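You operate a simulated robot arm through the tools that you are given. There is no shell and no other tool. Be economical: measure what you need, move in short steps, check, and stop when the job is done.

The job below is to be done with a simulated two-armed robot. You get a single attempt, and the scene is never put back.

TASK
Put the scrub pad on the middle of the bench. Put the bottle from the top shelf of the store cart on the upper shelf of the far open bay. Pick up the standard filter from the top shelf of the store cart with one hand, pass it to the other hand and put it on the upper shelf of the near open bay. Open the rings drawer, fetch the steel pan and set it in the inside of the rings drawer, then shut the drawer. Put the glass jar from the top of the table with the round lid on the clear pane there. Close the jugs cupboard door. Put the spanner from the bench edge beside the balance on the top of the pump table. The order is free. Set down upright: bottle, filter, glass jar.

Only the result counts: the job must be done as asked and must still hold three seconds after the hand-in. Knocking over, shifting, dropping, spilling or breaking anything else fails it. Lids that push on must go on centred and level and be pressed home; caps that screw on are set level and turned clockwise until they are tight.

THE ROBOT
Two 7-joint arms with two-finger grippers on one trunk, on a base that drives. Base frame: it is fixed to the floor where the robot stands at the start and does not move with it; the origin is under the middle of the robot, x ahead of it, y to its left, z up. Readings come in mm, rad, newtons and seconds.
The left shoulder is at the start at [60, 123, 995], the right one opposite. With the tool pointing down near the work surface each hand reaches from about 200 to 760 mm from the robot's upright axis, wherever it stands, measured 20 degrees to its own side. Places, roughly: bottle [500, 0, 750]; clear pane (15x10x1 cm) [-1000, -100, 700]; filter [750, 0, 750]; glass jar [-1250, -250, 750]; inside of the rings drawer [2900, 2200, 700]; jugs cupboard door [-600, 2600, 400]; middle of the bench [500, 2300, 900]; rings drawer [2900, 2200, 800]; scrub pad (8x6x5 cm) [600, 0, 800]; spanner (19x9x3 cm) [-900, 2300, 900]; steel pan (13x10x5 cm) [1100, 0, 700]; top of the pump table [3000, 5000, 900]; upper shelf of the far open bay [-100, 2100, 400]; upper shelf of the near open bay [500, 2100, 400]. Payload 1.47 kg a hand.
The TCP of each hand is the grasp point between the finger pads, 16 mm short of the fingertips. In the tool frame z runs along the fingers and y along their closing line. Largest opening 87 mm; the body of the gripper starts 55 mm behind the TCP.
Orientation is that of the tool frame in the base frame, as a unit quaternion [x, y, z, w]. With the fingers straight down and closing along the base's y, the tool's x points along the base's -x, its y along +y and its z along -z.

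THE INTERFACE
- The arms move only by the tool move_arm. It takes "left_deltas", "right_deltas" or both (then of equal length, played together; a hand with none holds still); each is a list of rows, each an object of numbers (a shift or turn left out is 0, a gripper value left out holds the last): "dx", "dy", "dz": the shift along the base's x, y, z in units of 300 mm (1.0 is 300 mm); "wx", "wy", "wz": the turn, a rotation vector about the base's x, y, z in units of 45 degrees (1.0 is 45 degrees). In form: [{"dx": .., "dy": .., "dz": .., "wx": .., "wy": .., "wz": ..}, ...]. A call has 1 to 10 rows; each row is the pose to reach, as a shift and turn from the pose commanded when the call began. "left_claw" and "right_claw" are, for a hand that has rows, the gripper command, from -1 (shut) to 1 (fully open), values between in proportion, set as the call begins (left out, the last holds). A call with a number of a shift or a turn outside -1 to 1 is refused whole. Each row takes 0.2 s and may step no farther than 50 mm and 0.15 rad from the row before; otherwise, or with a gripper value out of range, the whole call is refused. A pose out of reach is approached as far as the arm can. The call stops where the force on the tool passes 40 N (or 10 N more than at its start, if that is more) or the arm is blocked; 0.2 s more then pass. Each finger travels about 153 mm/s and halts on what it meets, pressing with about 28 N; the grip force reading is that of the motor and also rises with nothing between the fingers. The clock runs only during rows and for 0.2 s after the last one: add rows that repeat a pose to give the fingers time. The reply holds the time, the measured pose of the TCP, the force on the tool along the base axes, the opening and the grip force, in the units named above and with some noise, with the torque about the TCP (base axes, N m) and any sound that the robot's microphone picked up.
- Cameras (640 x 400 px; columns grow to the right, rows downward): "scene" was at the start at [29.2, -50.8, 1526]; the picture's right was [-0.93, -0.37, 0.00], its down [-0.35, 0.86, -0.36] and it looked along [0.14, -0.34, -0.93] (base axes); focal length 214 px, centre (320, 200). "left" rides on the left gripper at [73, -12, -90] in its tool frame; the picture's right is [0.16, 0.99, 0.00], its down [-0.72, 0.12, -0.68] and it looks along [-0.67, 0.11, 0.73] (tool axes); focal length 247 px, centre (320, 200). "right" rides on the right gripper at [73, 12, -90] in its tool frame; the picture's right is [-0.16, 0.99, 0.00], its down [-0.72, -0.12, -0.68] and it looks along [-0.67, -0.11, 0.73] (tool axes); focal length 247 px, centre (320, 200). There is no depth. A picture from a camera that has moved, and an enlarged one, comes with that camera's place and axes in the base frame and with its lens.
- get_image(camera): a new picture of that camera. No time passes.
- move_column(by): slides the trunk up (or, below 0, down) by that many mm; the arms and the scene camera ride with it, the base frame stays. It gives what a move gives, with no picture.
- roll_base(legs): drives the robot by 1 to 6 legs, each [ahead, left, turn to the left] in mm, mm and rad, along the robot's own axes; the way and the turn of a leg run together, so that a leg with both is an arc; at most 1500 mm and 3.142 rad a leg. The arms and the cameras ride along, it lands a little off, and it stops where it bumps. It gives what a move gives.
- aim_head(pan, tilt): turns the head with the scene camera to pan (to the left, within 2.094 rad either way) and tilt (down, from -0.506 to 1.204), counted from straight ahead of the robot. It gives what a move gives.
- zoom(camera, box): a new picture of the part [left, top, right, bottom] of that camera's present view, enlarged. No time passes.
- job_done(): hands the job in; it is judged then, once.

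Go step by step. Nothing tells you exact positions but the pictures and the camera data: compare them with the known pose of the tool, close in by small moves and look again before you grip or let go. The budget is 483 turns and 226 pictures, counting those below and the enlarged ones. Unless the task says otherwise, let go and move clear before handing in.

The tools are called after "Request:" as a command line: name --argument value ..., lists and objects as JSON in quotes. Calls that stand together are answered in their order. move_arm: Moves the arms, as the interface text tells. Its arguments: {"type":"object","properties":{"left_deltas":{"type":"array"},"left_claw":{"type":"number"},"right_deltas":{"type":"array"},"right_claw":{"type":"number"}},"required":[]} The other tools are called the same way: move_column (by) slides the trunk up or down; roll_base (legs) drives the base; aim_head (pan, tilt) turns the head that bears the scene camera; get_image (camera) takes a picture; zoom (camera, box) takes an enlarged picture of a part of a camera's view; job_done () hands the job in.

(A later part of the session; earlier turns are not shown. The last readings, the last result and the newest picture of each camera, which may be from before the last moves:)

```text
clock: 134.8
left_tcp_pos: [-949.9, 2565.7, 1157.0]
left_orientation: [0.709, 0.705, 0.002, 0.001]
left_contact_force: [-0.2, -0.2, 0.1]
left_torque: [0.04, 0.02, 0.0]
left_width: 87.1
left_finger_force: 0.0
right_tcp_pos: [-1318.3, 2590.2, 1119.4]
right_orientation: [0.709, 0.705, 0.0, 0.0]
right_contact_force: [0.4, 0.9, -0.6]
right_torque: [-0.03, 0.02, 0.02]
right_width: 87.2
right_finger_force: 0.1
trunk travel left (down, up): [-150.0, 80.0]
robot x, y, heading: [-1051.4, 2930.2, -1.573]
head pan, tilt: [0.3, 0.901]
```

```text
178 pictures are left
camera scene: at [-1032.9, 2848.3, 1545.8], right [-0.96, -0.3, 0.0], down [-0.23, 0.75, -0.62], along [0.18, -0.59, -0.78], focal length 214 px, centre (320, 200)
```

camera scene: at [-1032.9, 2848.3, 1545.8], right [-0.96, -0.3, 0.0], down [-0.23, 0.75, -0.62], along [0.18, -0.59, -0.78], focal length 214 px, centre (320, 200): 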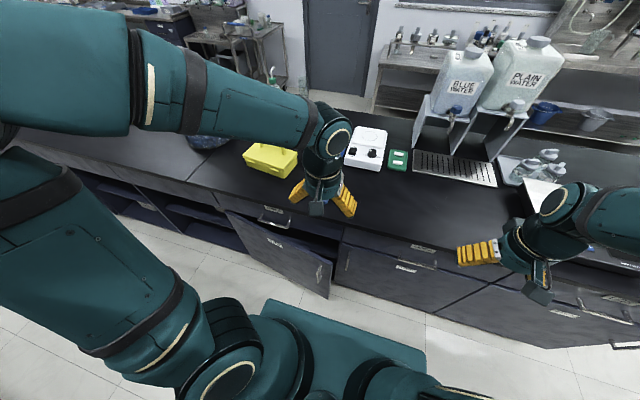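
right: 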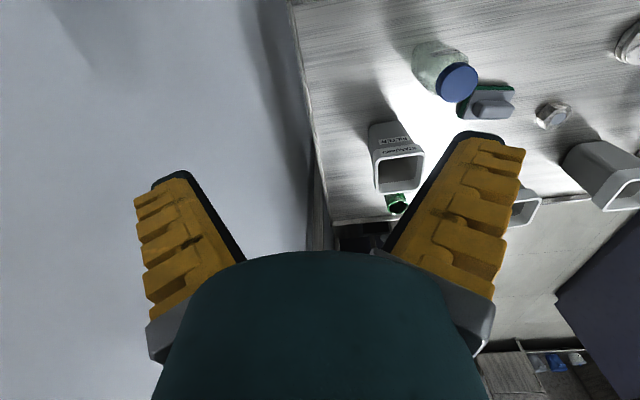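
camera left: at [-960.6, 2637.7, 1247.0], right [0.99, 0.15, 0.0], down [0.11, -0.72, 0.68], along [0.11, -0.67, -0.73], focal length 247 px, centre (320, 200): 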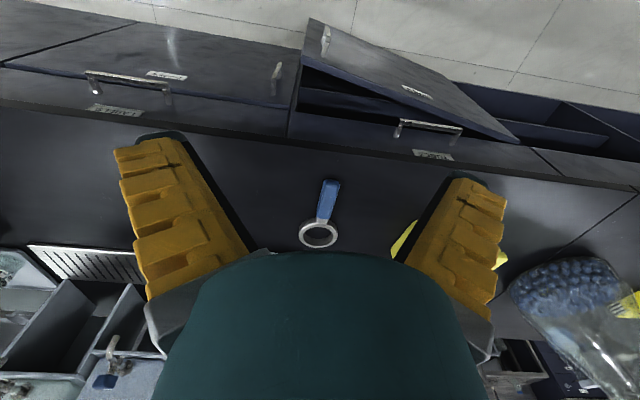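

I lower the trunk and the closed left hand in front of the door, then push it gently shut.

Request:
move_column --by -120

Request:
move_arm --left_deltas '[{"dx": 0.1, "dy": 0.1}, {"dx": 0.2, "dy": 0.2, "dz": -0.05}, {"dx": 0.3, "dy": 0.25, "dz": -0.15}, {"dx": 0.4, "dy": 0.25, "dz": -0.27}, {"dx": 0.4, "dy": 0.25, "dz": -0.42}, {"dx": 0.4, "dy": 0.25, "dz": -0.57}, {"dx": 0.4, "dy": 0.25, "dz": -0.72}, {"dx": 0.4, "dy": 0.25, "dz": -0.87}, {"dx": 0.4, "dy": 0.25, "dz": -1.0}]' --left_claw -1

Request:
move_arm --left_deltas '[{"dz": -0.15}, {"dz": -0.3}, {"dz": -0.45}, {"dz": -0.5}]'

Request:
get_image --camera "left"

Request:
get_image --camera "scene"

```text
clock: 136.3
left_tcp_pos: [-949.4, 2564.9, 1038.1]
left_orientation: [0.708, 0.706, 0.001, 0.001]
left_contact_force: [-0.1, 0.9, 0.1]
left_torque: [-0.01, 0.0, -0.02]
left_width: 86.9
left_finger_force: 0.0
right_tcp_pos: [-1318.4, 2590.9, 1001.5]
right_orientation: [0.709, 0.705, 0.0, 0.001]
right_contact_force: [0.6, 0.0, 0.0]
right_torque: [0.0, 0.02, -0.02]
right_width: 87.1
right_finger_force: 0.0
trunk travel left (down, up): [-30.0, 200.0]
robot x, y, heading: [-1051.5, 2926.7, -1.572]
head pan, tilt: [0.3, 0.901]
```

```text
clock: 138.3
left_tcp_pos: [-826.2, 2622.6, 728.9]
left_orientation: [0.708, 0.706, 0.002, 0.001]
left_contact_force: [0.2, 0.3, 0.2]
left_torque: [0.02, 0.0, 0.0]
left_width: 0.0
left_finger_force: 27.9
left hand out of reach, approached as far as the arm can: row 4, 5, 6, 7, 8, 9
right_tcp_pos: [-1318.0, 2589.3, 999.9]
right_orientation: [0.709, 0.705, 0.002, -0.001]
right_contact_force: [0.8, -0.1, -0.3]
right_torque: [-0.03, 0.01, 0.01]
right_width: 87.1
right_finger_force: 0.0
trunk travel left (down, up): [-30.0, 200.0]
robot x, y, heading: [-1052.3, 2931.1, -1.569]
head pan, tilt: [0.3, 0.901]
```

```text
clock: 139.3
left_tcp_pos: [-827.5, 2621.5, 579.6]
left_orientation: [0.708, 0.706, 0.001, 0.002]
left_contact_force: [-0.6, -0.2, -0.1]
left_torque: [0.01, 0.02, 0.01]
left_width: 0.0
left_finger_force: 28.4
right_tcp_pos: [-1319.7, 2589.7, 1000.7]
right_orientation: [0.709, 0.705, 0.0, -0.001]
right_contact_force: [-0.3, 0.2, 0.3]
right_torque: [-0.03, 0.03, 0.02]
right_width: 86.9
right_finger_force: 0.0
trunk travel left (down, up): [-30.0, 200.0]
robot x, y, heading: [-1053.7, 2926.0, -1.571]
head pan, tilt: [0.3, 0.901]
```

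```text
177 pictures are left
camera left: at [-838.6, 2695.1, 669.6], right [0.99, 0.16, 0.0], down [0.11, -0.72, 0.68], along [0.11, -0.67, -0.73], focal length 247 px, centre (320, 200)
```

left: 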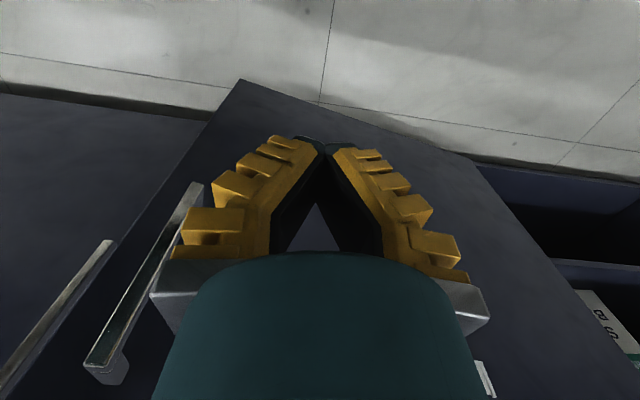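

```text
176 pictures are left
camera scene: at [-1033.3, 2848.3, 1425.8], right [-0.96, -0.3, 0.0], down [-0.23, 0.75, -0.62], along [0.18, -0.59, -0.78], focal length 214 px, centre (320, 200)
```

scene: 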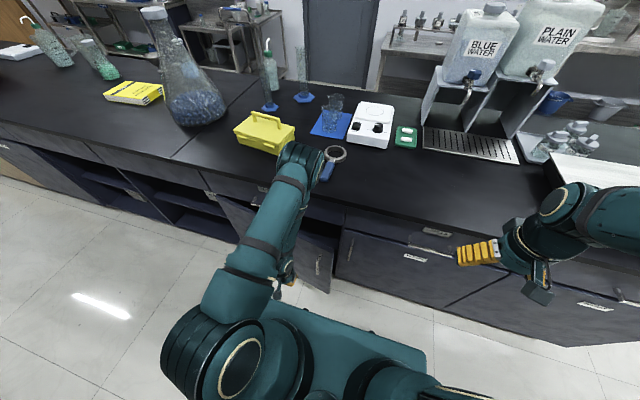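

The hand is in front of the door. I tilt the fingers forward so the wrist stays clear of the bench edge, then push.

Request:
move_arm --left_deltas '[{"wx": -0.18}, {"wx": -0.36}, {"wx": -0.54}, {"wx": -0.72}, {"wx": -0.9}, {"wx": -1.0}]'

Request:
move_arm --left_deltas '[{"dy": -0.08}, {"dy": -0.16}, {"dy": -0.24}, {"dy": -0.32}, {"dy": -0.38}, {"dy": -0.44}, {"dy": -0.5}, {"dy": -0.55}]'

Request:
get_image --camera "left"

Request:
get_image --camera "scene"

```text
clock: 140.7
left_tcp_pos: [-826.3, 2622.8, 580.0]
left_orientation: [0.654, 0.652, -0.27, 0.273]
left_contact_force: [-0.3, -0.2, -0.3]
left_torque: [-0.01, 0.02, -0.03]
left_width: 0.0
left_finger_force: 27.5
right_tcp_pos: [-1318.4, 2590.4, 999.9]
right_orientation: [0.709, 0.706, 0.0, 0.0]
right_contact_force: [-0.1, -0.1, -0.2]
right_torque: [0.01, 0.01, -0.04]
right_width: 87.1
right_finger_force: 0.1
trunk travel left (down, up): [-30.0, 200.0]
robot x, y, heading: [-1055.2, 2928.9, -1.566]
head pan, tilt: [0.3, 0.901]
```

```text
clock: 142.5
left_tcp_pos: [-827.9, 2458.3, 578.3]
left_orientation: [0.653, 0.654, -0.268, 0.272]
left_contact_force: [0.3, 0.7, 0.8]
left_torque: [-0.03, -0.03, 0.0]
left_width: 0.0
left_finger_force: 28.4
right_tcp_pos: [-1318.2, 2590.4, 1001.4]
right_orientation: [0.709, 0.705, 0.001, -0.001]
right_contact_force: [-0.1, -0.2, 0.3]
right_torque: [0.0, 0.03, 0.03]
right_width: 87.2
right_finger_force: 0.2
trunk travel left (down, up): [-30.0, 200.0]
robot x, y, heading: [-1058.3, 2928.7, -1.571]
head pan, tilt: [0.3, 0.901]
```

```text
175 pictures are left
camera left: at [-837.8, 2572.2, 591.6], right [0.99, 0.11, -0.11], down [0.11, -0.03, 0.99], along [0.11, -0.99, -0.04], focal length 247 px, centre (320, 200)
```

left: 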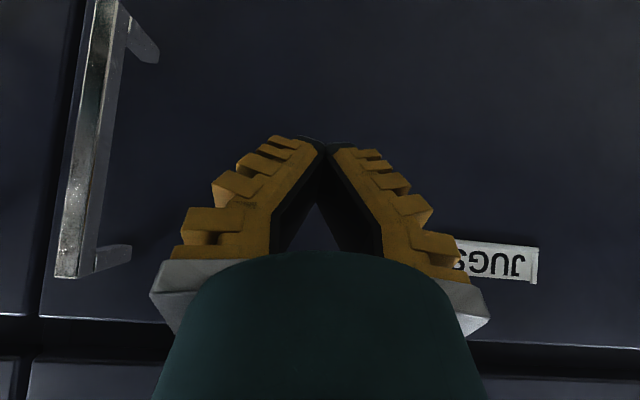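

```text
174 pictures are left
camera scene: at [-1033.4, 2848.2, 1425.8], right [-0.96, -0.3, 0.0], down [-0.23, 0.75, -0.62], along [0.18, -0.59, -0.78], focal length 214 px, centre (320, 200)
```

scene: 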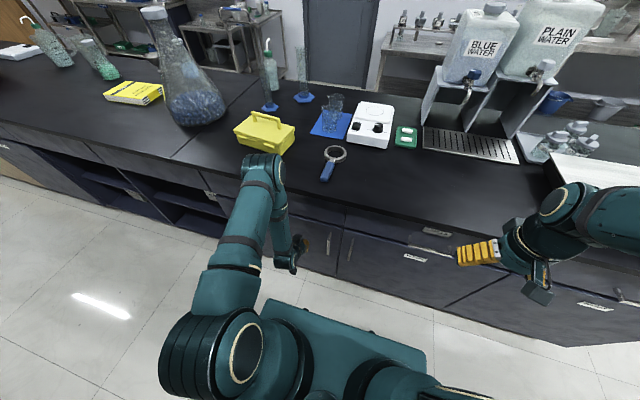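

It is the JUGS door and it is almost flush. I push a little further until it resists.

Request:
move_arm --left_deltas '[{"dy": -0.03}, {"dy": -0.06}, {"dy": -0.09}, {"dy": -0.12}, {"dy": -0.15}]'

Request:
get_image --camera "left"

```text
clock: 143.7
left_tcp_pos: [-827.0, 2418.8, 578.0]
left_orientation: [0.655, 0.654, -0.266, 0.269]
left_contact_force: [-1.3, 28.4, 5.8]
left_torque: [-0.15, 0.02, -0.02]
left_width: 6.1
left_finger_force: 26.6
right_tcp_pos: [-1318.6, 2591.4, 1000.7]
right_orientation: [0.708, 0.706, 0.0, 0.0]
right_contact_force: [-0.3, 0.1, 0.2]
right_torque: [-0.01, -0.02, -0.01]
right_width: 86.9
right_finger_force: 0.0
trunk travel left (down, up): [-30.0, 200.0]
robot x, y, heading: [-1051.5, 2931.3, -1.568]
head pan, tilt: [0.3, 0.901]
```

```text
173 pictures are left
camera left: at [-837.3, 2532.6, 591.7], right [0.99, 0.11, -0.11], down [0.11, -0.04, 0.99], along [0.11, -0.99, -0.05], focal length 247 px, centre (320, 200)
```

left: 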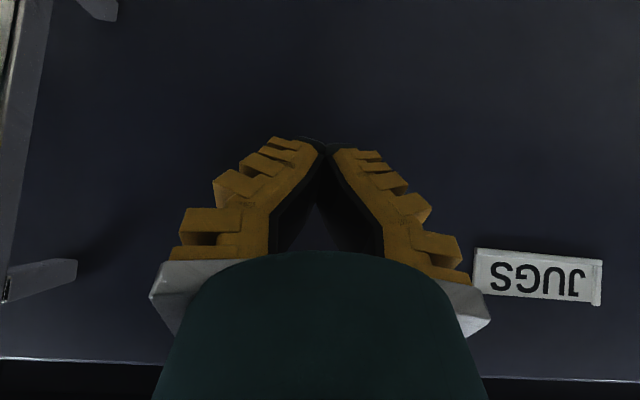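

Door resists at 28 N: closed. I back the hand off, raise it, and check.

Request:
move_arm --left_deltas '[{"dy": 0.15}, {"dy": 0.3, "wx": 0.1}, {"dy": 0.45, "wx": 0.28}, {"dy": 0.55, "wx": 0.46}, {"dy": 0.65, "wx": 0.64}, {"dy": 0.65, "wx": 0.82, "dz": 0.1}, {"dy": 0.65, "wx": 1.0, "dz": 0.25}, {"dy": 0.65, "wx": 1.0, "dz": 0.4}, {"dy": 0.65, "wx": 1.0, "dz": 0.55}, {"dy": 0.65, "wx": 1.0, "dz": 0.7}]'

Request:
move_arm --left_deltas '[{"dz": 0.15}, {"dz": 0.3}, {"dz": 0.45}, {"dz": 0.6}, {"dz": 0.75}, {"dz": 0.85}]' --left_claw 1

Request:
get_image --camera "scene"

Request:
get_image --camera "left"

```text
clock: 145.9
left_tcp_pos: [-825.4, 2605.8, 789.7]
left_orientation: [0.708, 0.707, 0.002, -0.001]
left_contact_force: [-0.6, -0.5, 0.8]
left_torque: [-0.02, -0.01, 0.0]
left_width: 0.0
left_finger_force: 27.6
left hand out of reach, approached as far as the arm can: row 10
right_tcp_pos: [-1318.6, 2591.0, 1001.0]
right_orientation: [0.709, 0.705, 0.0, 0.0]
right_contact_force: [-0.2, -0.6, 0.5]
right_torque: [-0.03, -0.01, -0.01]
right_width: 86.9
right_finger_force: 0.1
trunk travel left (down, up): [-30.0, 200.0]
robot x, y, heading: [-1055.6, 2932.3, -1.569]
head pan, tilt: [0.3, 0.901]
```

```text
clock: 147.3
left_tcp_pos: [-827.2, 2603.3, 1030.8]
left_orientation: [0.71, 0.702, -0.022, -0.041]
left_contact_force: [0.2, -0.2, -0.4]
left_torque: [0.02, 0.07, 0.02]
left_width: 87.1
left_finger_force: 0.1
left hand out of reach, approached as far as the arm can: row 1
right_tcp_pos: [-1318.0, 2589.7, 1000.3]
right_orientation: [0.709, 0.706, 0.001, -0.001]
right_contact_force: [-0.5, 0.3, -0.1]
right_torque: [0.02, -0.02, -0.02]
right_width: 86.8
right_finger_force: 0.1
trunk travel left (down, up): [-30.0, 200.0]
robot x, y, heading: [-1052.8, 2928.0, -1.576]
head pan, tilt: [0.3, 0.901]
```

```text
172 pictures are left
camera scene: at [-1038.1, 2848.2, 1422.7], right [-0.97, -0.24, 0.0], down [-0.19, 0.79, -0.59], along [0.14, -0.57, -0.81], focal length 214 px, centre (320, 200)
```

scene: 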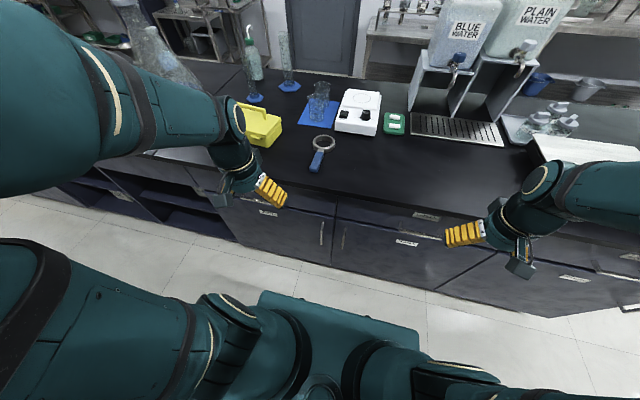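

```text
171 pictures are left
camera left: at [-829.0, 2673.2, 1124.3], right [0.99, 0.15, -0.08], down [0.17, -0.74, 0.65], along [0.03, -0.65, -0.76], focal length 247 px, centre (320, 200)
```

left: 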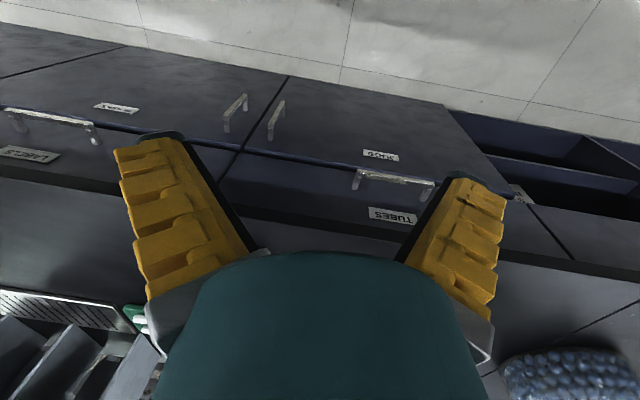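

The jugs door is flush. Now the spanner: I square the left hand and bring it toward the spanner for a close look.

Request:
move_arm --left_deltas '[{"wx": -0.034, "wy": -0.114, "wz": 0.015, "dx": -0.1}, {"wx": -0.034, "wy": -0.114, "wz": 0.015, "dx": -0.2, "dy": -0.1}, {"wx": -0.034, "wy": -0.114, "wz": 0.015, "dx": -0.26, "dy": -0.23}, {"wx": -0.034, "wy": -0.114, "wz": 0.015, "dx": -0.26, "dy": -0.36}, {"wx": -0.034, "wy": -0.114, "wz": 0.015, "dx": -0.26, "dy": -0.48}]'

Request:
get_image --camera "left"

```text
clock: 147.7
left_tcp_pos: [-853.7, 2603.9, 1021.9]
left_orientation: [0.706, 0.705, -0.032, -0.06]
left_contact_force: [-0.6, -1.0, -0.9]
left_torque: [0.01, 0.01, 0.03]
left_width: 86.9
left_finger_force: 0.0
right_tcp_pos: [-1317.9, 2590.6, 1001.4]
right_orientation: [0.709, 0.705, 0.0, 0.0]
right_contact_force: [-0.8, 0.6, 0.4]
right_torque: [0.01, -0.01, 0.0]
right_width: 87.1
right_finger_force: 0.0
trunk travel left (down, up): [-30.0, 200.0]
robot x, y, heading: [-1057.8, 2927.5, -1.574]
head pan, tilt: [0.3, 0.901]
stopped in row 2 (left hand): the arm was blocked; the commanded pose is now the measured one
```

```text
170 pictures are left
camera left: at [-852.4, 2673.2, 1116.5], right [0.98, 0.16, -0.12], down [0.2, -0.75, 0.63], along [0.01, -0.64, -0.77], focal length 247 px, centre (320, 200)
```

left: 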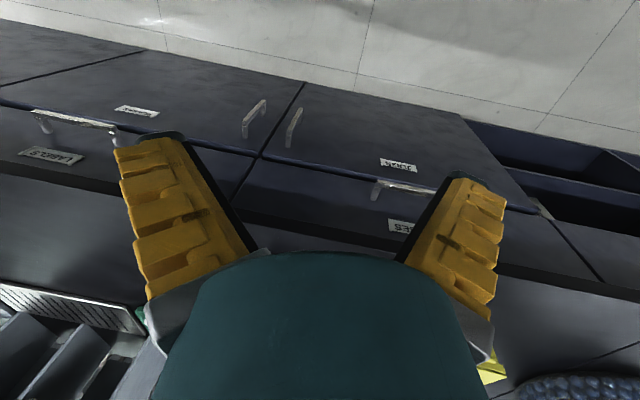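

The left elbow appears to be pressing near the head. I look.

Request:
get_image --camera "scene"

```text
169 pictures are left
camera scene: at [-1039.5, 2848.3, 1423.8], right [-0.98, -0.22, 0.0], down [-0.18, 0.78, -0.6], along [0.13, -0.58, -0.8], focal length 214 px, centre (320, 200)
```

scene: 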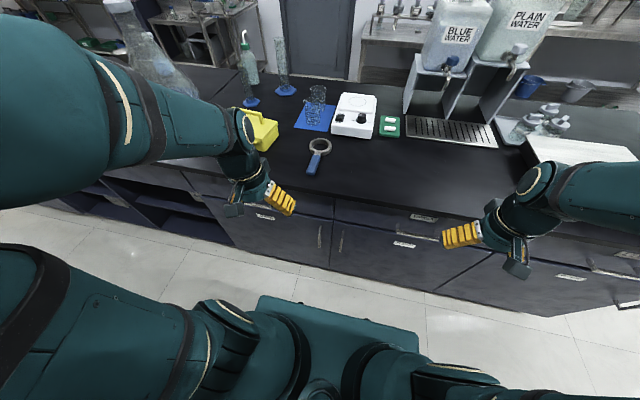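

Request:
move_arm --left_deltas '[{"dx": 0.08, "dy": -0.1}, {"dx": 0.12, "dy": -0.2}, {"dx": 0.12, "dy": -0.33}, {"dx": 0.12, "dy": -0.46}]'

Request:
get_image --camera "scene"

```text
clock: 148.7
left_tcp_pos: [-817.4, 2466.3, 1022.2]
left_orientation: [0.706, 0.706, -0.031, -0.059]
left_contact_force: [-0.5, -0.3, 0.1]
left_torque: [0.03, 0.01, 0.01]
left_width: 87.0
left_finger_force: 0.1
right_tcp_pos: [-1318.7, 2589.6, 999.9]
right_orientation: [0.709, 0.706, 0.001, -0.001]
right_contact_force: [0.0, -0.5, 0.5]
right_torque: [0.01, 0.02, 0.01]
right_width: 87.0
right_finger_force: 0.0
trunk travel left (down, up): [-30.0, 200.0]
robot x, y, heading: [-1050.4, 2929.2, -1.574]
head pan, tilt: [0.3, 0.901]
```

```text
168 pictures are left
camera scene: at [-1033.3, 2847.6, 1425.7], right [-0.96, -0.3, 0.0], down [-0.23, 0.75, -0.62], along [0.18, -0.59, -0.78], focal length 214 px, centre (320, 200)
```

scene: 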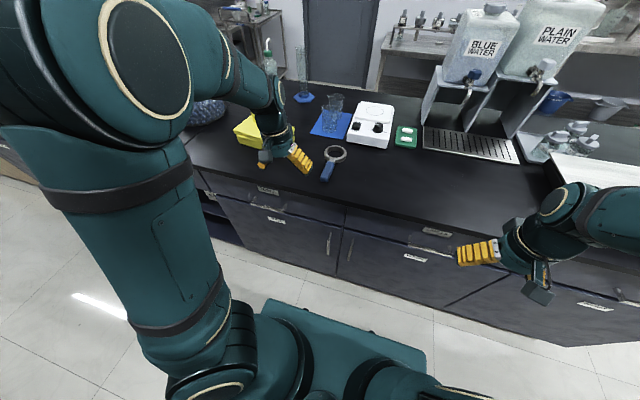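

Head is free. I raise the trunk, square the hand and move over the spanner.

Request:
move_column --by 120

Request:
move_arm --left_deltas '[{"wx": -0.025, "wy": -0.081, "dz": -0.1}, {"wx": -0.05, "wy": -0.162, "dz": -0.2}, {"wx": -0.05, "wy": -0.162, "dz": -0.3, "dx": -0.1}, {"wx": -0.05, "wy": -0.162, "dz": -0.35, "dx": -0.2}, {"wx": -0.05, "wy": -0.162, "dz": -0.35, "dx": -0.26, "dy": -0.1}]'

Request:
get_image --camera "left"

Request:
get_image --camera "scene"

```text
clock: 150.2
left_tcp_pos: [-817.6, 2467.0, 1143.9]
left_orientation: [0.706, 0.705, -0.031, -0.058]
left_contact_force: [-0.4, -0.8, -0.4]
left_torque: [0.01, 0.05, 0.03]
left_width: 86.9
left_finger_force: 0.0
right_tcp_pos: [-1318.4, 2589.8, 1120.2]
right_orientation: [0.709, 0.705, 0.001, -0.001]
right_contact_force: [0.5, -0.4, -0.2]
right_torque: [-0.03, 0.01, -0.01]
right_width: 86.9
right_finger_force: 0.0
trunk travel left (down, up): [-150.0, 80.0]
robot x, y, heading: [-1052.5, 2929.1, -1.567]
head pan, tilt: [0.3, 0.901]
```

```text
clock: 151.4
left_tcp_pos: [-895.1, 2435.7, 1038.1]
left_orientation: [0.707, 0.707, 0.001, -0.001]
left_contact_force: [-0.5, -0.3, -0.1]
left_torque: [0.03, -0.04, 0.02]
left_width: 86.9
left_finger_force: 0.1
right_tcp_pos: [-1318.8, 2589.2, 1119.8]
right_orientation: [0.708, 0.706, 0.0, 0.0]
right_contact_force: [0.0, -0.3, -0.4]
right_torque: [0.01, -0.01, 0.0]
right_width: 86.7
right_finger_force: 0.0
trunk travel left (down, up): [-150.0, 80.0]
robot x, y, heading: [-1051.2, 2928.2, -1.57]
head pan, tilt: [0.3, 0.901]
```

```text
167 pictures are left
camera left: at [-906.3, 2507.9, 1128.2], right [0.99, 0.16, 0.0], down [0.12, -0.72, 0.68], along [0.11, -0.67, -0.73], focal length 247 px, centre (320, 200)
```

left: 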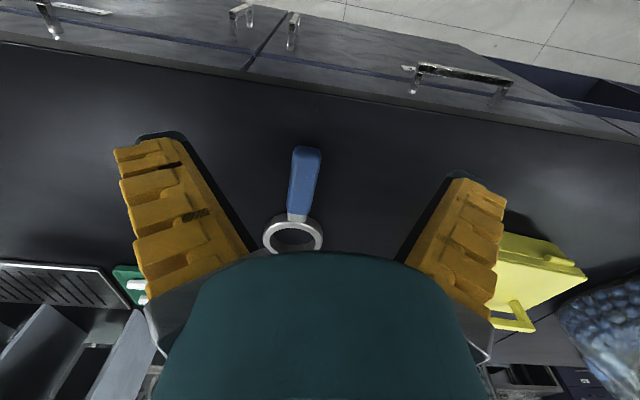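

```text
166 pictures are left
camera scene: at [-1033.7, 2846.9, 1545.7], right [-0.96, -0.3, 0.0], down [-0.23, 0.75, -0.62], along [0.18, -0.59, -0.78], focal length 214 px, centre (320, 200)
```

scene: 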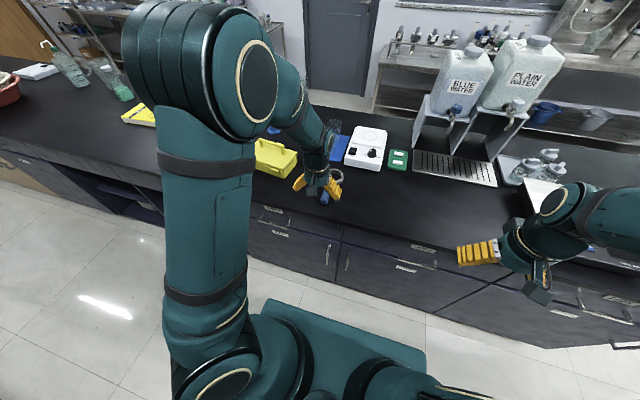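

Spanner handle runs from y≈2353 to 2248 at x≈-896, z≈875. I go over y=2285 and descend.

Request:
move_arm --left_deltas '[{"dy": -0.15}, {"dy": -0.3}, {"dy": -0.42}, {"dy": -0.5, "dz": -0.1}, {"dy": -0.5, "dz": -0.25}, {"dy": -0.5, "dz": -0.38}]'

Request:
get_image --camera "left"

```text
clock: 152.8
left_tcp_pos: [-895.3, 2285.9, 924.8]
left_orientation: [0.708, 0.706, -0.001, 0.001]
left_contact_force: [0.2, 0.2, -0.6]
left_torque: [0.0, 0.0, -0.03]
left_width: 86.9
left_finger_force: 0.1
right_tcp_pos: [-1318.4, 2588.6, 1120.3]
right_orientation: [0.709, 0.705, 0.0, 0.0]
right_contact_force: [-0.1, 0.1, -0.3]
right_torque: [0.01, 0.02, 0.0]
right_width: 87.1
right_finger_force: 0.0
trunk travel left (down, up): [-150.0, 80.0]
robot x, y, heading: [-1055.0, 2931.2, -1.571]
head pan, tilt: [0.3, 0.901]
```

```text
165 pictures are left
camera left: at [-906.4, 2357.7, 1014.8], right [0.99, 0.16, 0.0], down [0.12, -0.72, 0.68], along [0.11, -0.67, -0.73], focal length 247 px, centre (320, 200)
```

left: 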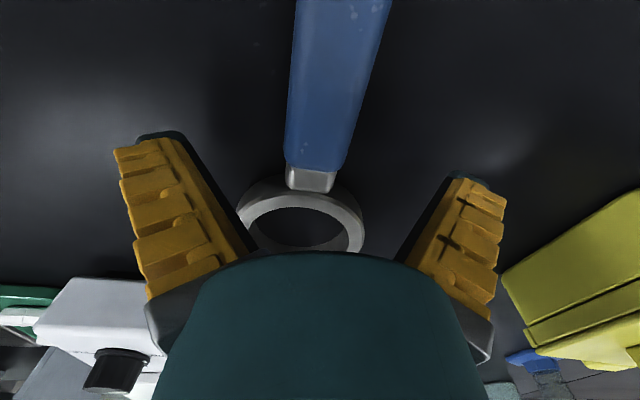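

Aligned. I descend further.

Request:
move_arm --left_deltas '[{"dy": 0.04, "dz": -0.06}, {"dy": 0.04, "dz": -0.12}]'

Request:
move_arm --left_deltas '[{"dz": -0.02}, {"dz": -0.04}]'

```text
clock: 153.4
left_tcp_pos: [-896.1, 2297.9, 905.2]
left_orientation: [0.708, 0.706, -0.003, 0.002]
left_contact_force: [2.6, 14.3, 25.9]
left_torque: [0.16, 0.0, -0.06]
left_width: 78.1
left_finger_force: 30.1
right_tcp_pos: [-1318.6, 2592.6, 1120.7]
right_orientation: [0.708, 0.706, 0.0, 0.0]
right_contact_force: [0.5, 0.6, -1.1]
right_torque: [0.03, -0.01, -0.02]
right_width: 87.0
right_finger_force: 0.1
trunk travel left (down, up): [-150.0, 80.0]
robot x, y, heading: [-1054.4, 2931.7, -1.575]
head pan, tilt: [0.3, 0.901]
stopped in row 2 (left hand): the force on the tool passed its limit at 48 N (the readings are from after the stop); the commanded pose is now the measured one
```

```text
clock: 153.8
left_tcp_pos: [-895.8, 2298.4, 905.1]
left_orientation: [0.706, 0.708, -0.006, 0.003]
left_contact_force: [0.2, 16.1, 29.1]
left_torque: [0.27, -0.06, -0.19]
left_width: 78.7
left_finger_force: 29.6
right_tcp_pos: [-1318.4, 2594.1, 1120.8]
right_orientation: [0.709, 0.706, -0.001, 0.002]
right_contact_force: [-0.3, -0.3, 0.1]
right_torque: [-0.03, 0.02, -0.04]
right_width: 86.8
right_finger_force: 0.0
trunk travel left (down, up): [-150.0, 80.0]
robot x, y, heading: [-1054.6, 2931.5, -1.567]
head pan, tilt: [0.3, 0.901]
stopped in row 1 (left hand): the force on the tool passed its limit at 49 N (the readings are from after the stop); the commanded pose is now the measured one
```

The fingertips touch the bench (top ≈ 889). I rise 3 mm and grip.

Request:
move_arm --left_deltas '[{"dz": 0.012}, {"dz": 0.012}]'

Request:
move_arm --left_deltas '[{"dz": 0}, {"dz": 0}, {"dz": 0}]' --left_claw -1

Request:
move_arm --left_deltas '[{"dz": 0.1}, {"dz": 0.25}, {"dz": 0.4}, {"dz": 0.55}]'

Request:
get_image --camera "left"

```text
clock: 154.4
left_tcp_pos: [-895.9, 2295.8, 903.7]
left_orientation: [0.707, 0.707, -0.004, 0.004]
left_contact_force: [-3.0, 3.1, 3.9]
left_torque: [-0.02, -0.28, 0.18]
left_width: 87.8
left_finger_force: 0.1
right_tcp_pos: [-1319.2, 2590.0, 1120.1]
right_orientation: [0.709, 0.706, 0.001, 0.0]
right_contact_force: [0.0, -0.2, -0.2]
right_torque: [0.0, 0.01, -0.02]
right_width: 87.1
right_finger_force: 0.0
trunk travel left (down, up): [-150.0, 80.0]
robot x, y, heading: [-1054.4, 2933.7, -1.568]
head pan, tilt: [0.3, 0.901]
```

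```text
clock: 155.2
left_tcp_pos: [-894.6, 2294.7, 908.0]
left_orientation: [0.706, 0.708, -0.006, 0.005]
left_contact_force: [5.3, -2.7, 31.8]
left_torque: [0.17, 0.14, -0.19]
left_width: 71.7
left_finger_force: 29.7
right_tcp_pos: [-1318.4, 2591.4, 1120.4]
right_orientation: [0.708, 0.706, 0.0, 0.0]
right_contact_force: [0.3, 1.2, -1.0]
right_torque: [0.02, 0.0, -0.01]
right_width: 87.0
right_finger_force: 0.1
trunk travel left (down, up): [-150.0, 80.0]
robot x, y, heading: [-1054.4, 2927.1, -1.572]
head pan, tilt: [0.3, 0.901]
```

```text
clock: 156.2
left_tcp_pos: [-896.3, 2297.8, 1070.4]
left_orientation: [0.707, 0.707, -0.003, 0.002]
left_contact_force: [-0.1, 0.7, -1.4]
left_torque: [0.0, 0.02, -0.01]
left_width: 21.0
left_finger_force: 28.1
right_tcp_pos: [-1318.9, 2591.2, 1120.8]
right_orientation: [0.708, 0.706, 0.0, 0.0]
right_contact_force: [-0.3, 0.0, -0.6]
right_torque: [-0.02, 0.0, 0.0]
right_width: 86.9
right_finger_force: 0.1
trunk travel left (down, up): [-150.0, 80.0]
robot x, y, heading: [-1054.1, 2931.7, -1.568]
head pan, tilt: [0.3, 0.901]
```

```text
164 pictures are left
camera left: at [-907.0, 2369.9, 1159.8], right [0.99, 0.16, 0.0], down [0.12, -0.72, 0.69], along [0.11, -0.68, -0.73], focal length 247 px, centre (320, 200)
```

left: 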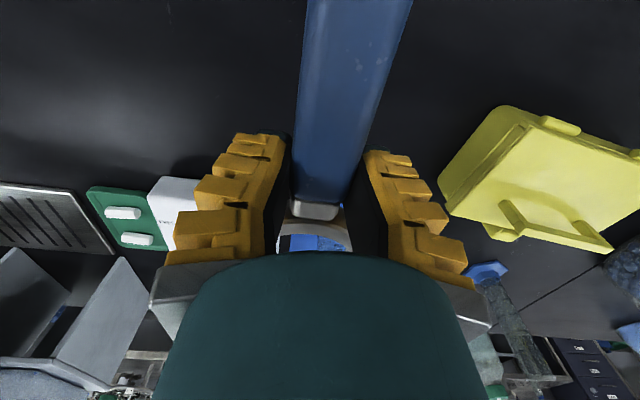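

The spanner is held. I tuck the arm, turn left to face along the aisle and drive on, viewing the bays on the way.

Request:
move_arm --left_deltas '[{"dy": 0.15, "dz": 0.05}, {"dy": 0.3, "dz": 0.1}, {"dy": 0.45, "dz": 0.15}, {"dy": 0.6, "dz": 0.18}, {"dy": 0.75, "dz": 0.18}, {"dy": 0.9, "dz": 0.18}]'

Request:
roll_base --legs '[[0, 900, 0]]'

Request:
aim_head --pan 0 --tilt 0.8

Request:
get_image --camera "scene"

```text
clock: 157.6
left_tcp_pos: [-896.6, 2567.0, 1124.6]
left_orientation: [0.708, 0.707, -0.006, 0.003]
left_contact_force: [0.0, 0.0, -1.8]
left_torque: [-0.01, 0.01, 0.02]
left_width: 20.7
left_finger_force: 28.0
right_tcp_pos: [-1316.8, 2590.9, 1121.3]
right_orientation: [0.709, 0.706, -0.001, 0.0]
right_contact_force: [0.0, -0.6, 0.4]
right_torque: [-0.03, 0.0, -0.01]
right_width: 86.8
right_finger_force: 0.0
trunk travel left (down, up): [-150.0, 80.0]
robot x, y, heading: [-1053.3, 2927.0, -1.575]
head pan, tilt: [0.3, 0.901]
```

```text
clock: 165.8
left_tcp_pos: [0.7, 2568.6, 1124.4]
left_orientation: [0.705, 0.709, -0.003, 0.002]
left_contact_force: [0.0, -0.1, -2.0]
left_torque: [0.0, 0.0, 0.0]
left_width: 20.5
left_finger_force: 28.3
right_tcp_pos: [-421.7, 2591.0, 1120.0]
right_orientation: [0.706, 0.708, 0.0, 0.0]
right_contact_force: [-0.7, 0.0, 1.1]
right_torque: [-0.01, -0.01, 0.04]
right_width: 86.9
right_finger_force: 0.0
trunk travel left (down, up): [-150.0, 80.0]
robot x, y, heading: [-159.3, 2932.4, -1.563]
head pan, tilt: [0.3, 0.901]
```

```text
clock: 166.6
left_tcp_pos: [0.7, 2569.6, 1123.7]
left_orientation: [0.705, 0.709, -0.004, 0.002]
left_contact_force: [0.5, -0.1, -1.7]
left_torque: [0.04, -0.02, 0.01]
left_width: 20.7
left_finger_force: 27.9
right_tcp_pos: [-421.7, 2591.5, 1121.2]
right_orientation: [0.706, 0.708, 0.0, 0.0]
right_contact_force: [-0.1, -1.0, 0.0]
right_torque: [0.02, -0.02, 0.01]
right_width: 87.0
right_finger_force: 0.0
trunk travel left (down, up): [-150.0, 80.0]
robot x, y, heading: [-158.1, 2933.2, -1.568]
head pan, tilt: [0.0, 0.799]
```

```text
163 pictures are left
camera scene: at [-160.3, 2843.0, 1553.7], right [-1.0, -0.01, 0.0], down [0.0, 0.72, -0.7], along [0.0, -0.7, -0.72], focal length 214 px, centre (320, 200)
```

scene: 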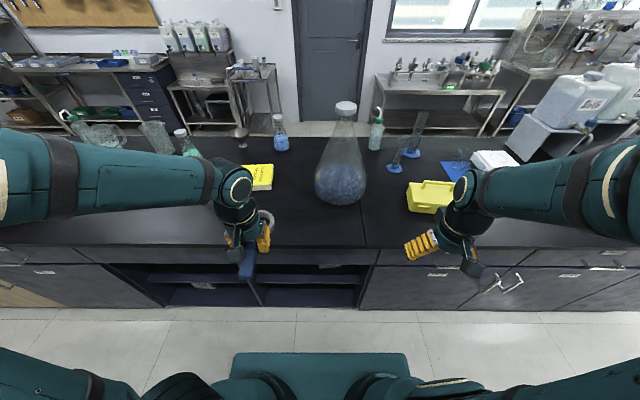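

Two open bays are in view below the bench edge. I zoom in.

Request:
zoom --camera "scene" --box '[90, 220, 380, 320]'

Request:
get_image --camera "left"

```text
2.21 times, centred on (235, 270) of scene
camera zoom: at [-160.3, 2843.0, 1553.7], right [-1.0, -0.01, 0.0], down [0.0, 0.72, -0.7], along [0.0, -0.7, -0.72], focal length 473 px, centre (508, 46)
```

zoom: 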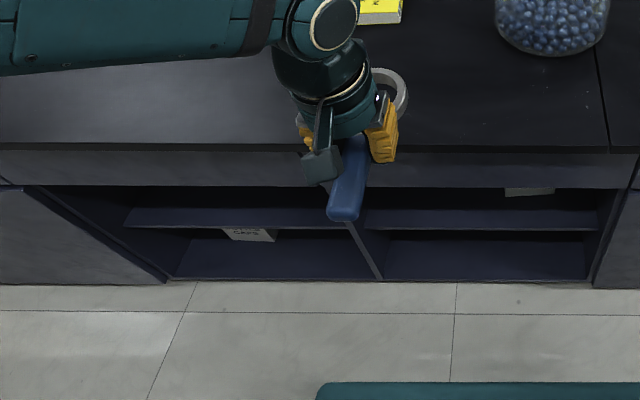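

```text
161 pictures are left
camera left: at [-10.4, 2642.4, 1213.5], right [0.99, 0.16, 0.0], down [0.12, -0.72, 0.69], along [0.11, -0.68, -0.73], focal length 247 px, centre (320, 200)
```

left: 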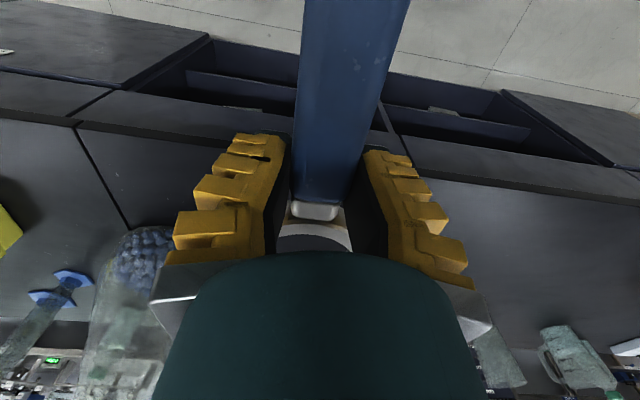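

Far bay spans x≈-387…217, near bay 217…773, with the upper shelf at about z≈400. I continue down the aisle toward the rings drawer and the pump table.

Request:
roll_base --legs '[[0, 0, 1.57], [900, 0, 0]]'

Request:
aim_head --pan 0 --tilt 0.3

Request:
get_image --camera "scene"

```text
clock: 175.1
left_tcp_pos: [1111.7, 3079.2, 1123.9]
left_orientation: [0.003, 1.0, 0.0, 0.004]
left_contact_force: [0.3, 0.3, -0.9]
left_torque: [0.02, 0.0, -0.01]
left_width: 21.2
left_finger_force: 28.1
right_tcp_pos: [1083.3, 2656.6, 1119.2]
right_orientation: [0.006, 1.0, -0.001, -0.001]
right_contact_force: [-0.1, 0.1, -0.3]
right_torque: [0.01, 0.01, -0.01]
right_width: 87.0
right_finger_force: 0.0
trunk travel left (down, up): [-150.0, 80.0]
robot x, y, heading: [746.8, 2922.1, -0.007]
head pan, tilt: [0.0, 0.799]
```

```text
clock: 176.1
left_tcp_pos: [1111.4, 3078.4, 1123.9]
left_orientation: [0.004, 1.0, -0.001, 0.004]
left_contact_force: [-0.2, -0.3, -1.3]
left_torque: [0.02, 0.0, -0.02]
left_width: 20.8
left_finger_force: 27.9
right_tcp_pos: [1084.1, 2656.1, 1120.4]
right_orientation: [0.006, 1.0, -0.001, -0.001]
right_contact_force: [-0.7, -0.1, -0.6]
right_torque: [-0.01, -0.01, 0.0]
right_width: 86.8
right_finger_force: 0.1
trunk travel left (down, up): [-150.0, 80.0]
robot x, y, heading: [748.3, 2925.1, -0.012]
head pan, tilt: [0.0, 0.3]
```

```text
160 pictures are left
camera scene: at [848.0, 2923.8, 1598.0], right [-0.01, -1.0, 0.0], down [-0.3, 0.0, -0.95], along [0.95, -0.01, -0.3], focal length 214 px, centre (320, 200)
```

scene: 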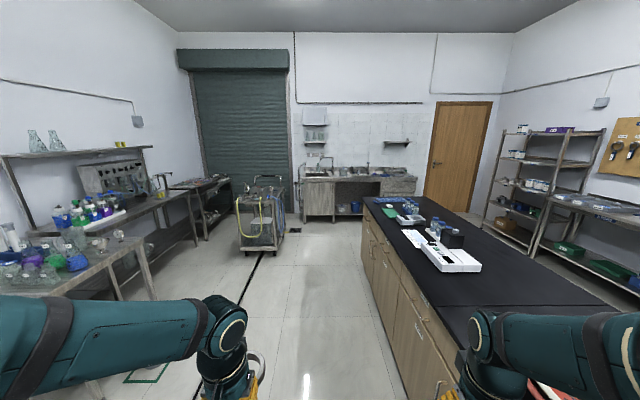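

The right part of the bench has wooden drawers; the pump table should be the one on the left wall. I zoom into both.

Request:
zoom --camera "scene" --box '[0, 120, 290, 290]'

Request:
zoom --camera "scene" --box '[330, 180, 490, 280]'

```text
2.21 times, centred on (145, 205) of scene
camera zoom: at [848.0, 2923.8, 1598.0], right [-0.01, -1.0, 0.0], down [-0.3, 0.0, -0.95], along [0.95, -0.01, -0.3], focal length 473 px, centre (706, 189)
```

zoom: 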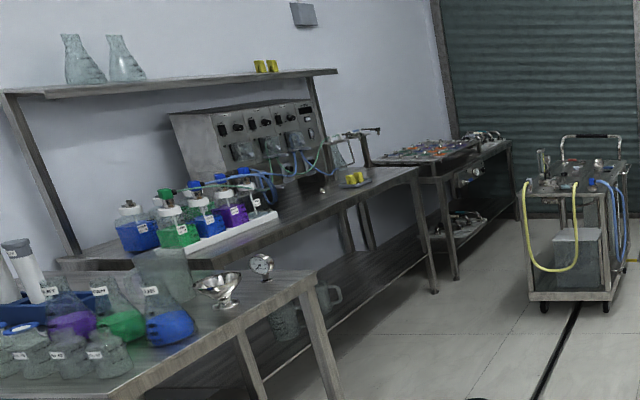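

```text
4.00 times, centred on (410, 230) of scene
camera zoom: at [848.0, 2923.8, 1598.0], right [-0.01, -1.0, 0.0], down [-0.3, 0.0, -0.95], along [0.95, -0.01, -0.3], focal length 858 px, centre (-40, 80)
```

zoom: 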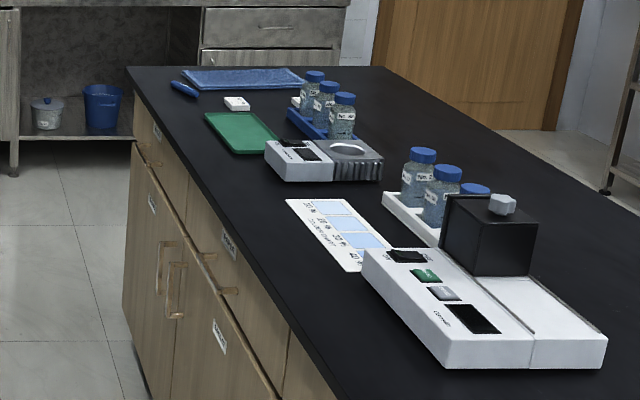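

The pump table (with the multi-head pump) is at the left wall. I drive to x≈2750 then turn left toward it.

Request:
roll_base --legs '[[1000, 0, 0.012], [950, 0, 0], [0, 0, 1.571], [650, 0, 0]]'

Request:
aim_head --pan 0 --tilt 0.5

Request:
get_image --camera "scene"

```text
clock: 192.8
left_tcp_pos: [2516.7, 3948.4, 1123.5]
left_orientation: [0.715, -0.699, -0.003, -0.004]
left_contact_force: [0.2, -0.5, -1.4]
left_torque: [-0.01, -0.01, 0.0]
left_width: 20.8
left_finger_force: 28.1
right_tcp_pos: [2939.4, 3932.7, 1120.4]
right_orientation: [0.714, -0.701, 0.001, 0.0]
right_contact_force: [-0.5, -0.6, 0.8]
right_torque: [-0.03, -0.01, 0.0]
right_width: 87.0
right_finger_force: 0.1
trunk travel left (down, up): [-150.0, 80.0]
robot x, y, heading: [2681.9, 3583.4, 1.595]
head pan, tilt: [0.0, 0.3]
```

```text
clock: 193.6
left_tcp_pos: [2516.1, 3947.7, 1122.8]
left_orientation: [0.715, -0.699, -0.002, -0.003]
left_contact_force: [-0.3, -0.3, -1.7]
left_torque: [0.01, 0.04, -0.04]
left_width: 21.0
left_finger_force: 28.0
right_tcp_pos: [2939.1, 3932.4, 1119.7]
right_orientation: [0.713, -0.701, 0.0, 0.0]
right_contact_force: [0.8, 1.4, 0.5]
right_torque: [-0.01, 0.0, -0.02]
right_width: 87.1
right_finger_force: 0.1
trunk travel left (down, up): [-150.0, 80.0]
robot x, y, heading: [2685.3, 3586.5, 1.599]
head pan, tilt: [0.0, 0.499]
```

```text
157 pictures are left
camera scene: at [2678.4, 3689.2, 1579.8], right [1.0, 0.02, 0.0], down [0.01, -0.48, -0.88], along [-0.02, 0.88, -0.48], focal length 214 px, centre (320, 200)
```

scene: 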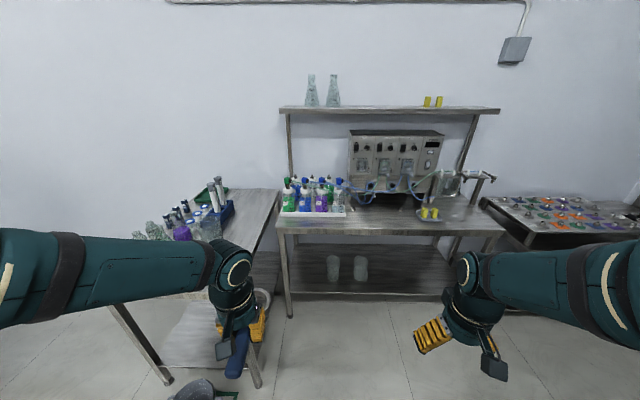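

Pump table's front edge is at y≈4570 and there is free space near [2985,4690]. I check the cart on my right before strafing.

Request:
aim_head --pan -1.2 --tilt 0.6

Request:
get_image --camera "scene"

```text
clock: 195.0
left_tcp_pos: [2517.0, 3948.3, 1123.9]
left_orientation: [0.715, -0.699, -0.002, -0.004]
left_contact_force: [0.5, 0.5, -2.4]
left_torque: [0.01, 0.0, 0.03]
left_width: 21.0
left_finger_force: 27.8
right_tcp_pos: [2939.6, 3932.0, 1119.9]
right_orientation: [0.713, -0.701, 0.0, 0.0]
right_contact_force: [0.4, 0.4, 0.4]
right_torque: [-0.03, -0.01, 0.01]
right_width: 87.1
right_finger_force: 0.0
trunk travel left (down, up): [-150.0, 80.0]
robot x, y, heading: [2685.2, 3586.2, 1.592]
head pan, tilt: [-1.201, 0.6]
```

```text
156 pictures are left
camera scene: at [2762.1, 3632.3, 1570.6], right [0.38, -0.92, 0.0], down [-0.52, -0.22, -0.83], along [0.76, 0.32, -0.56], focal length 214 px, centre (320, 200)
```

scene: 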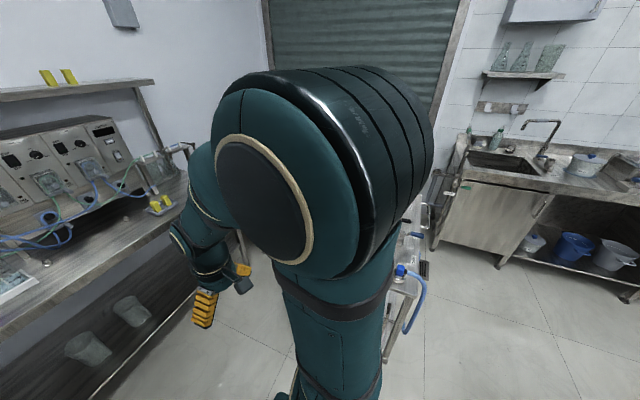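

The cart's near side is at x≈3400, so I go forward first and then strafe right.

Request:
roll_base --legs '[[500, 0, -0.025], [0, -270, 0]]'

Request:
aim_head --pan 0 --tilt 0.8

Request:
get_image --camera "scene"

```text
clock: 200.5
left_tcp_pos: [2787.9, 4452.6, 1124.5]
left_orientation: [-0.707, 0.707, 0.003, 0.004]
left_contact_force: [1.2, 0.1, -1.6]
left_torque: [-0.03, 0.01, 0.0]
left_width: 21.1
left_finger_force: 27.9
right_tcp_pos: [3209.7, 4429.3, 1119.2]
right_orientation: [-0.705, 0.709, 0.0, 0.0]
right_contact_force: [-0.5, -1.0, 0.8]
right_torque: [-0.01, 0.01, -0.01]
right_width: 87.2
right_finger_force: 0.1
trunk travel left (down, up): [-150.0, 80.0]
robot x, y, heading: [2947.8, 4088.4, 1.569]
head pan, tilt: [-1.201, 0.6]
```

```text
clock: 201.9
left_tcp_pos: [2788.9, 4453.6, 1124.2]
left_orientation: [-0.707, 0.707, 0.003, 0.004]
left_contact_force: [-0.1, -0.7, -1.5]
left_torque: [-0.01, -0.04, 0.03]
left_width: 21.0
left_finger_force: 27.9
right_tcp_pos: [3211.3, 4428.2, 1119.7]
right_orientation: [-0.705, 0.709, 0.0, 0.0]
right_contact_force: [0.0, 0.1, 0.5]
right_torque: [-0.02, -0.01, 0.03]
right_width: 87.0
right_finger_force: 0.1
trunk travel left (down, up): [-150.0, 80.0]
robot x, y, heading: [2947.0, 4086.8, 1.571]
head pan, tilt: [0.0, 0.799]
```

```text
155 pictures are left
camera scene: at [2943.7, 4181.5, 1553.7], right [1.0, 0.0, 0.0], down [0.0, -0.72, -0.7], along [0.0, 0.7, -0.72], focal length 214 px, centre (320, 200)
```

scene: 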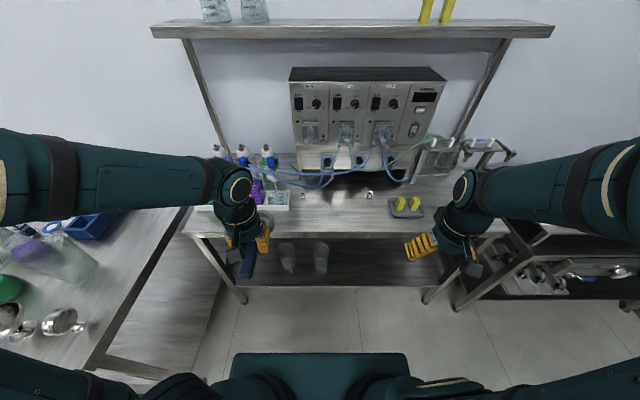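

Free space lies between the bottle tray and the yellow-cup tray, around [3000,4725]. I move the spanner above it, turning it to lie mostly sideways.

Request:
move_arm --left_deltas '[{"dx": 0.1, "dy": 0.1, "wz": -0.14}, {"dx": 0.2, "dy": 0.2, "wz": -0.28}, {"dx": 0.3, "dy": 0.3, "wz": -0.42}, {"dx": 0.4, "dy": 0.4, "wz": -0.56}, {"dx": 0.48, "dy": 0.52, "wz": -0.7}, {"dx": 0.56, "dy": 0.64, "wz": -0.84}, {"dx": 0.63, "dy": 0.76, "wz": -0.98}, {"dx": 0.67, "dy": 0.88, "wz": -1.0}, {"dx": 0.67, "dy": 0.907, "dz": -0.13, "wz": -1.0}, {"dx": 0.67, "dy": 0.907, "dz": -0.28, "wz": -1.0}]'

Request:
move_arm --left_deltas '[{"dz": -0.1, "wz": -0.15}, {"dz": -0.15, "wz": -0.3}, {"dz": -0.2, "wz": -0.4}]'

Request:
get_image --camera "scene"

Request:
get_image --camera "left"

```text
clock: 204.1
left_tcp_pos: [2987.9, 4726.6, 1040.0]
left_orientation: [-0.382, 0.924, 0.001, 0.003]
left_contact_force: [0.5, 0.1, -1.6]
left_torque: [0.0, 0.05, 0.0]
left_width: 21.0
left_finger_force: 28.3
right_tcp_pos: [3211.1, 4429.1, 1119.8]
right_orientation: [-0.706, 0.708, 0.0, -0.001]
right_contact_force: [0.4, -0.1, -0.1]
right_torque: [0.0, 0.03, -0.01]
right_width: 87.0
right_finger_force: 0.0
trunk travel left (down, up): [-150.0, 80.0]
robot x, y, heading: [2947.5, 4087.5, 1.569]
head pan, tilt: [0.0, 0.799]
```

```text
clock: 204.9
left_tcp_pos: [2989.8, 4726.8, 980.6]
left_orientation: [-0.231, 0.973, 0.0, 0.004]
left_contact_force: [0.3, 0.6, -1.2]
left_torque: [0.02, 0.01, 0.0]
left_width: 21.0
left_finger_force: 28.3
right_tcp_pos: [3209.7, 4429.5, 1120.3]
right_orientation: [-0.705, 0.71, -0.002, -0.001]
right_contact_force: [-0.4, 0.1, -0.3]
right_torque: [0.0, -0.03, 0.03]
right_width: 87.0
right_finger_force: 0.1
trunk travel left (down, up): [-150.0, 80.0]
robot x, y, heading: [2945.9, 4093.5, 1.57]
head pan, tilt: [0.0, 0.799]
```

```text
154 pictures are left
camera scene: at [2943.8, 4182.2, 1553.7], right [1.0, 0.0, 0.0], down [0.0, -0.72, -0.7], along [0.0, 0.7, -0.72], focal length 214 px, centre (320, 200)
```

scene: 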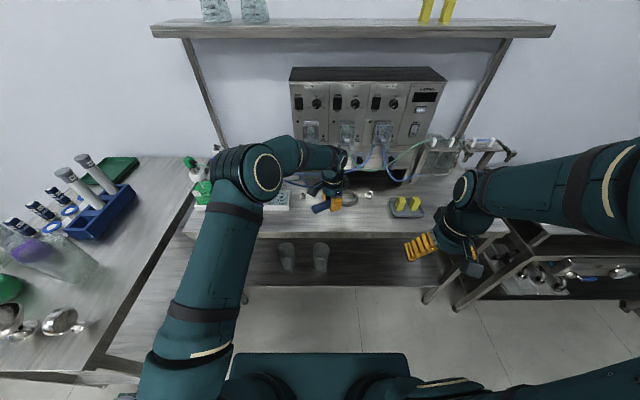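

```text
153 pictures are left
camera left: at [2929.6, 4683.4, 1069.5], right [-0.59, 0.81, 0.0], down [0.59, 0.43, 0.69], along [0.56, 0.4, -0.73], focal length 247 px, centre (320, 200)
```

left: 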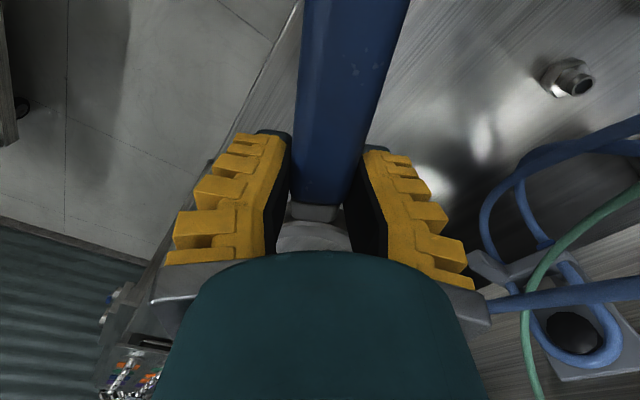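

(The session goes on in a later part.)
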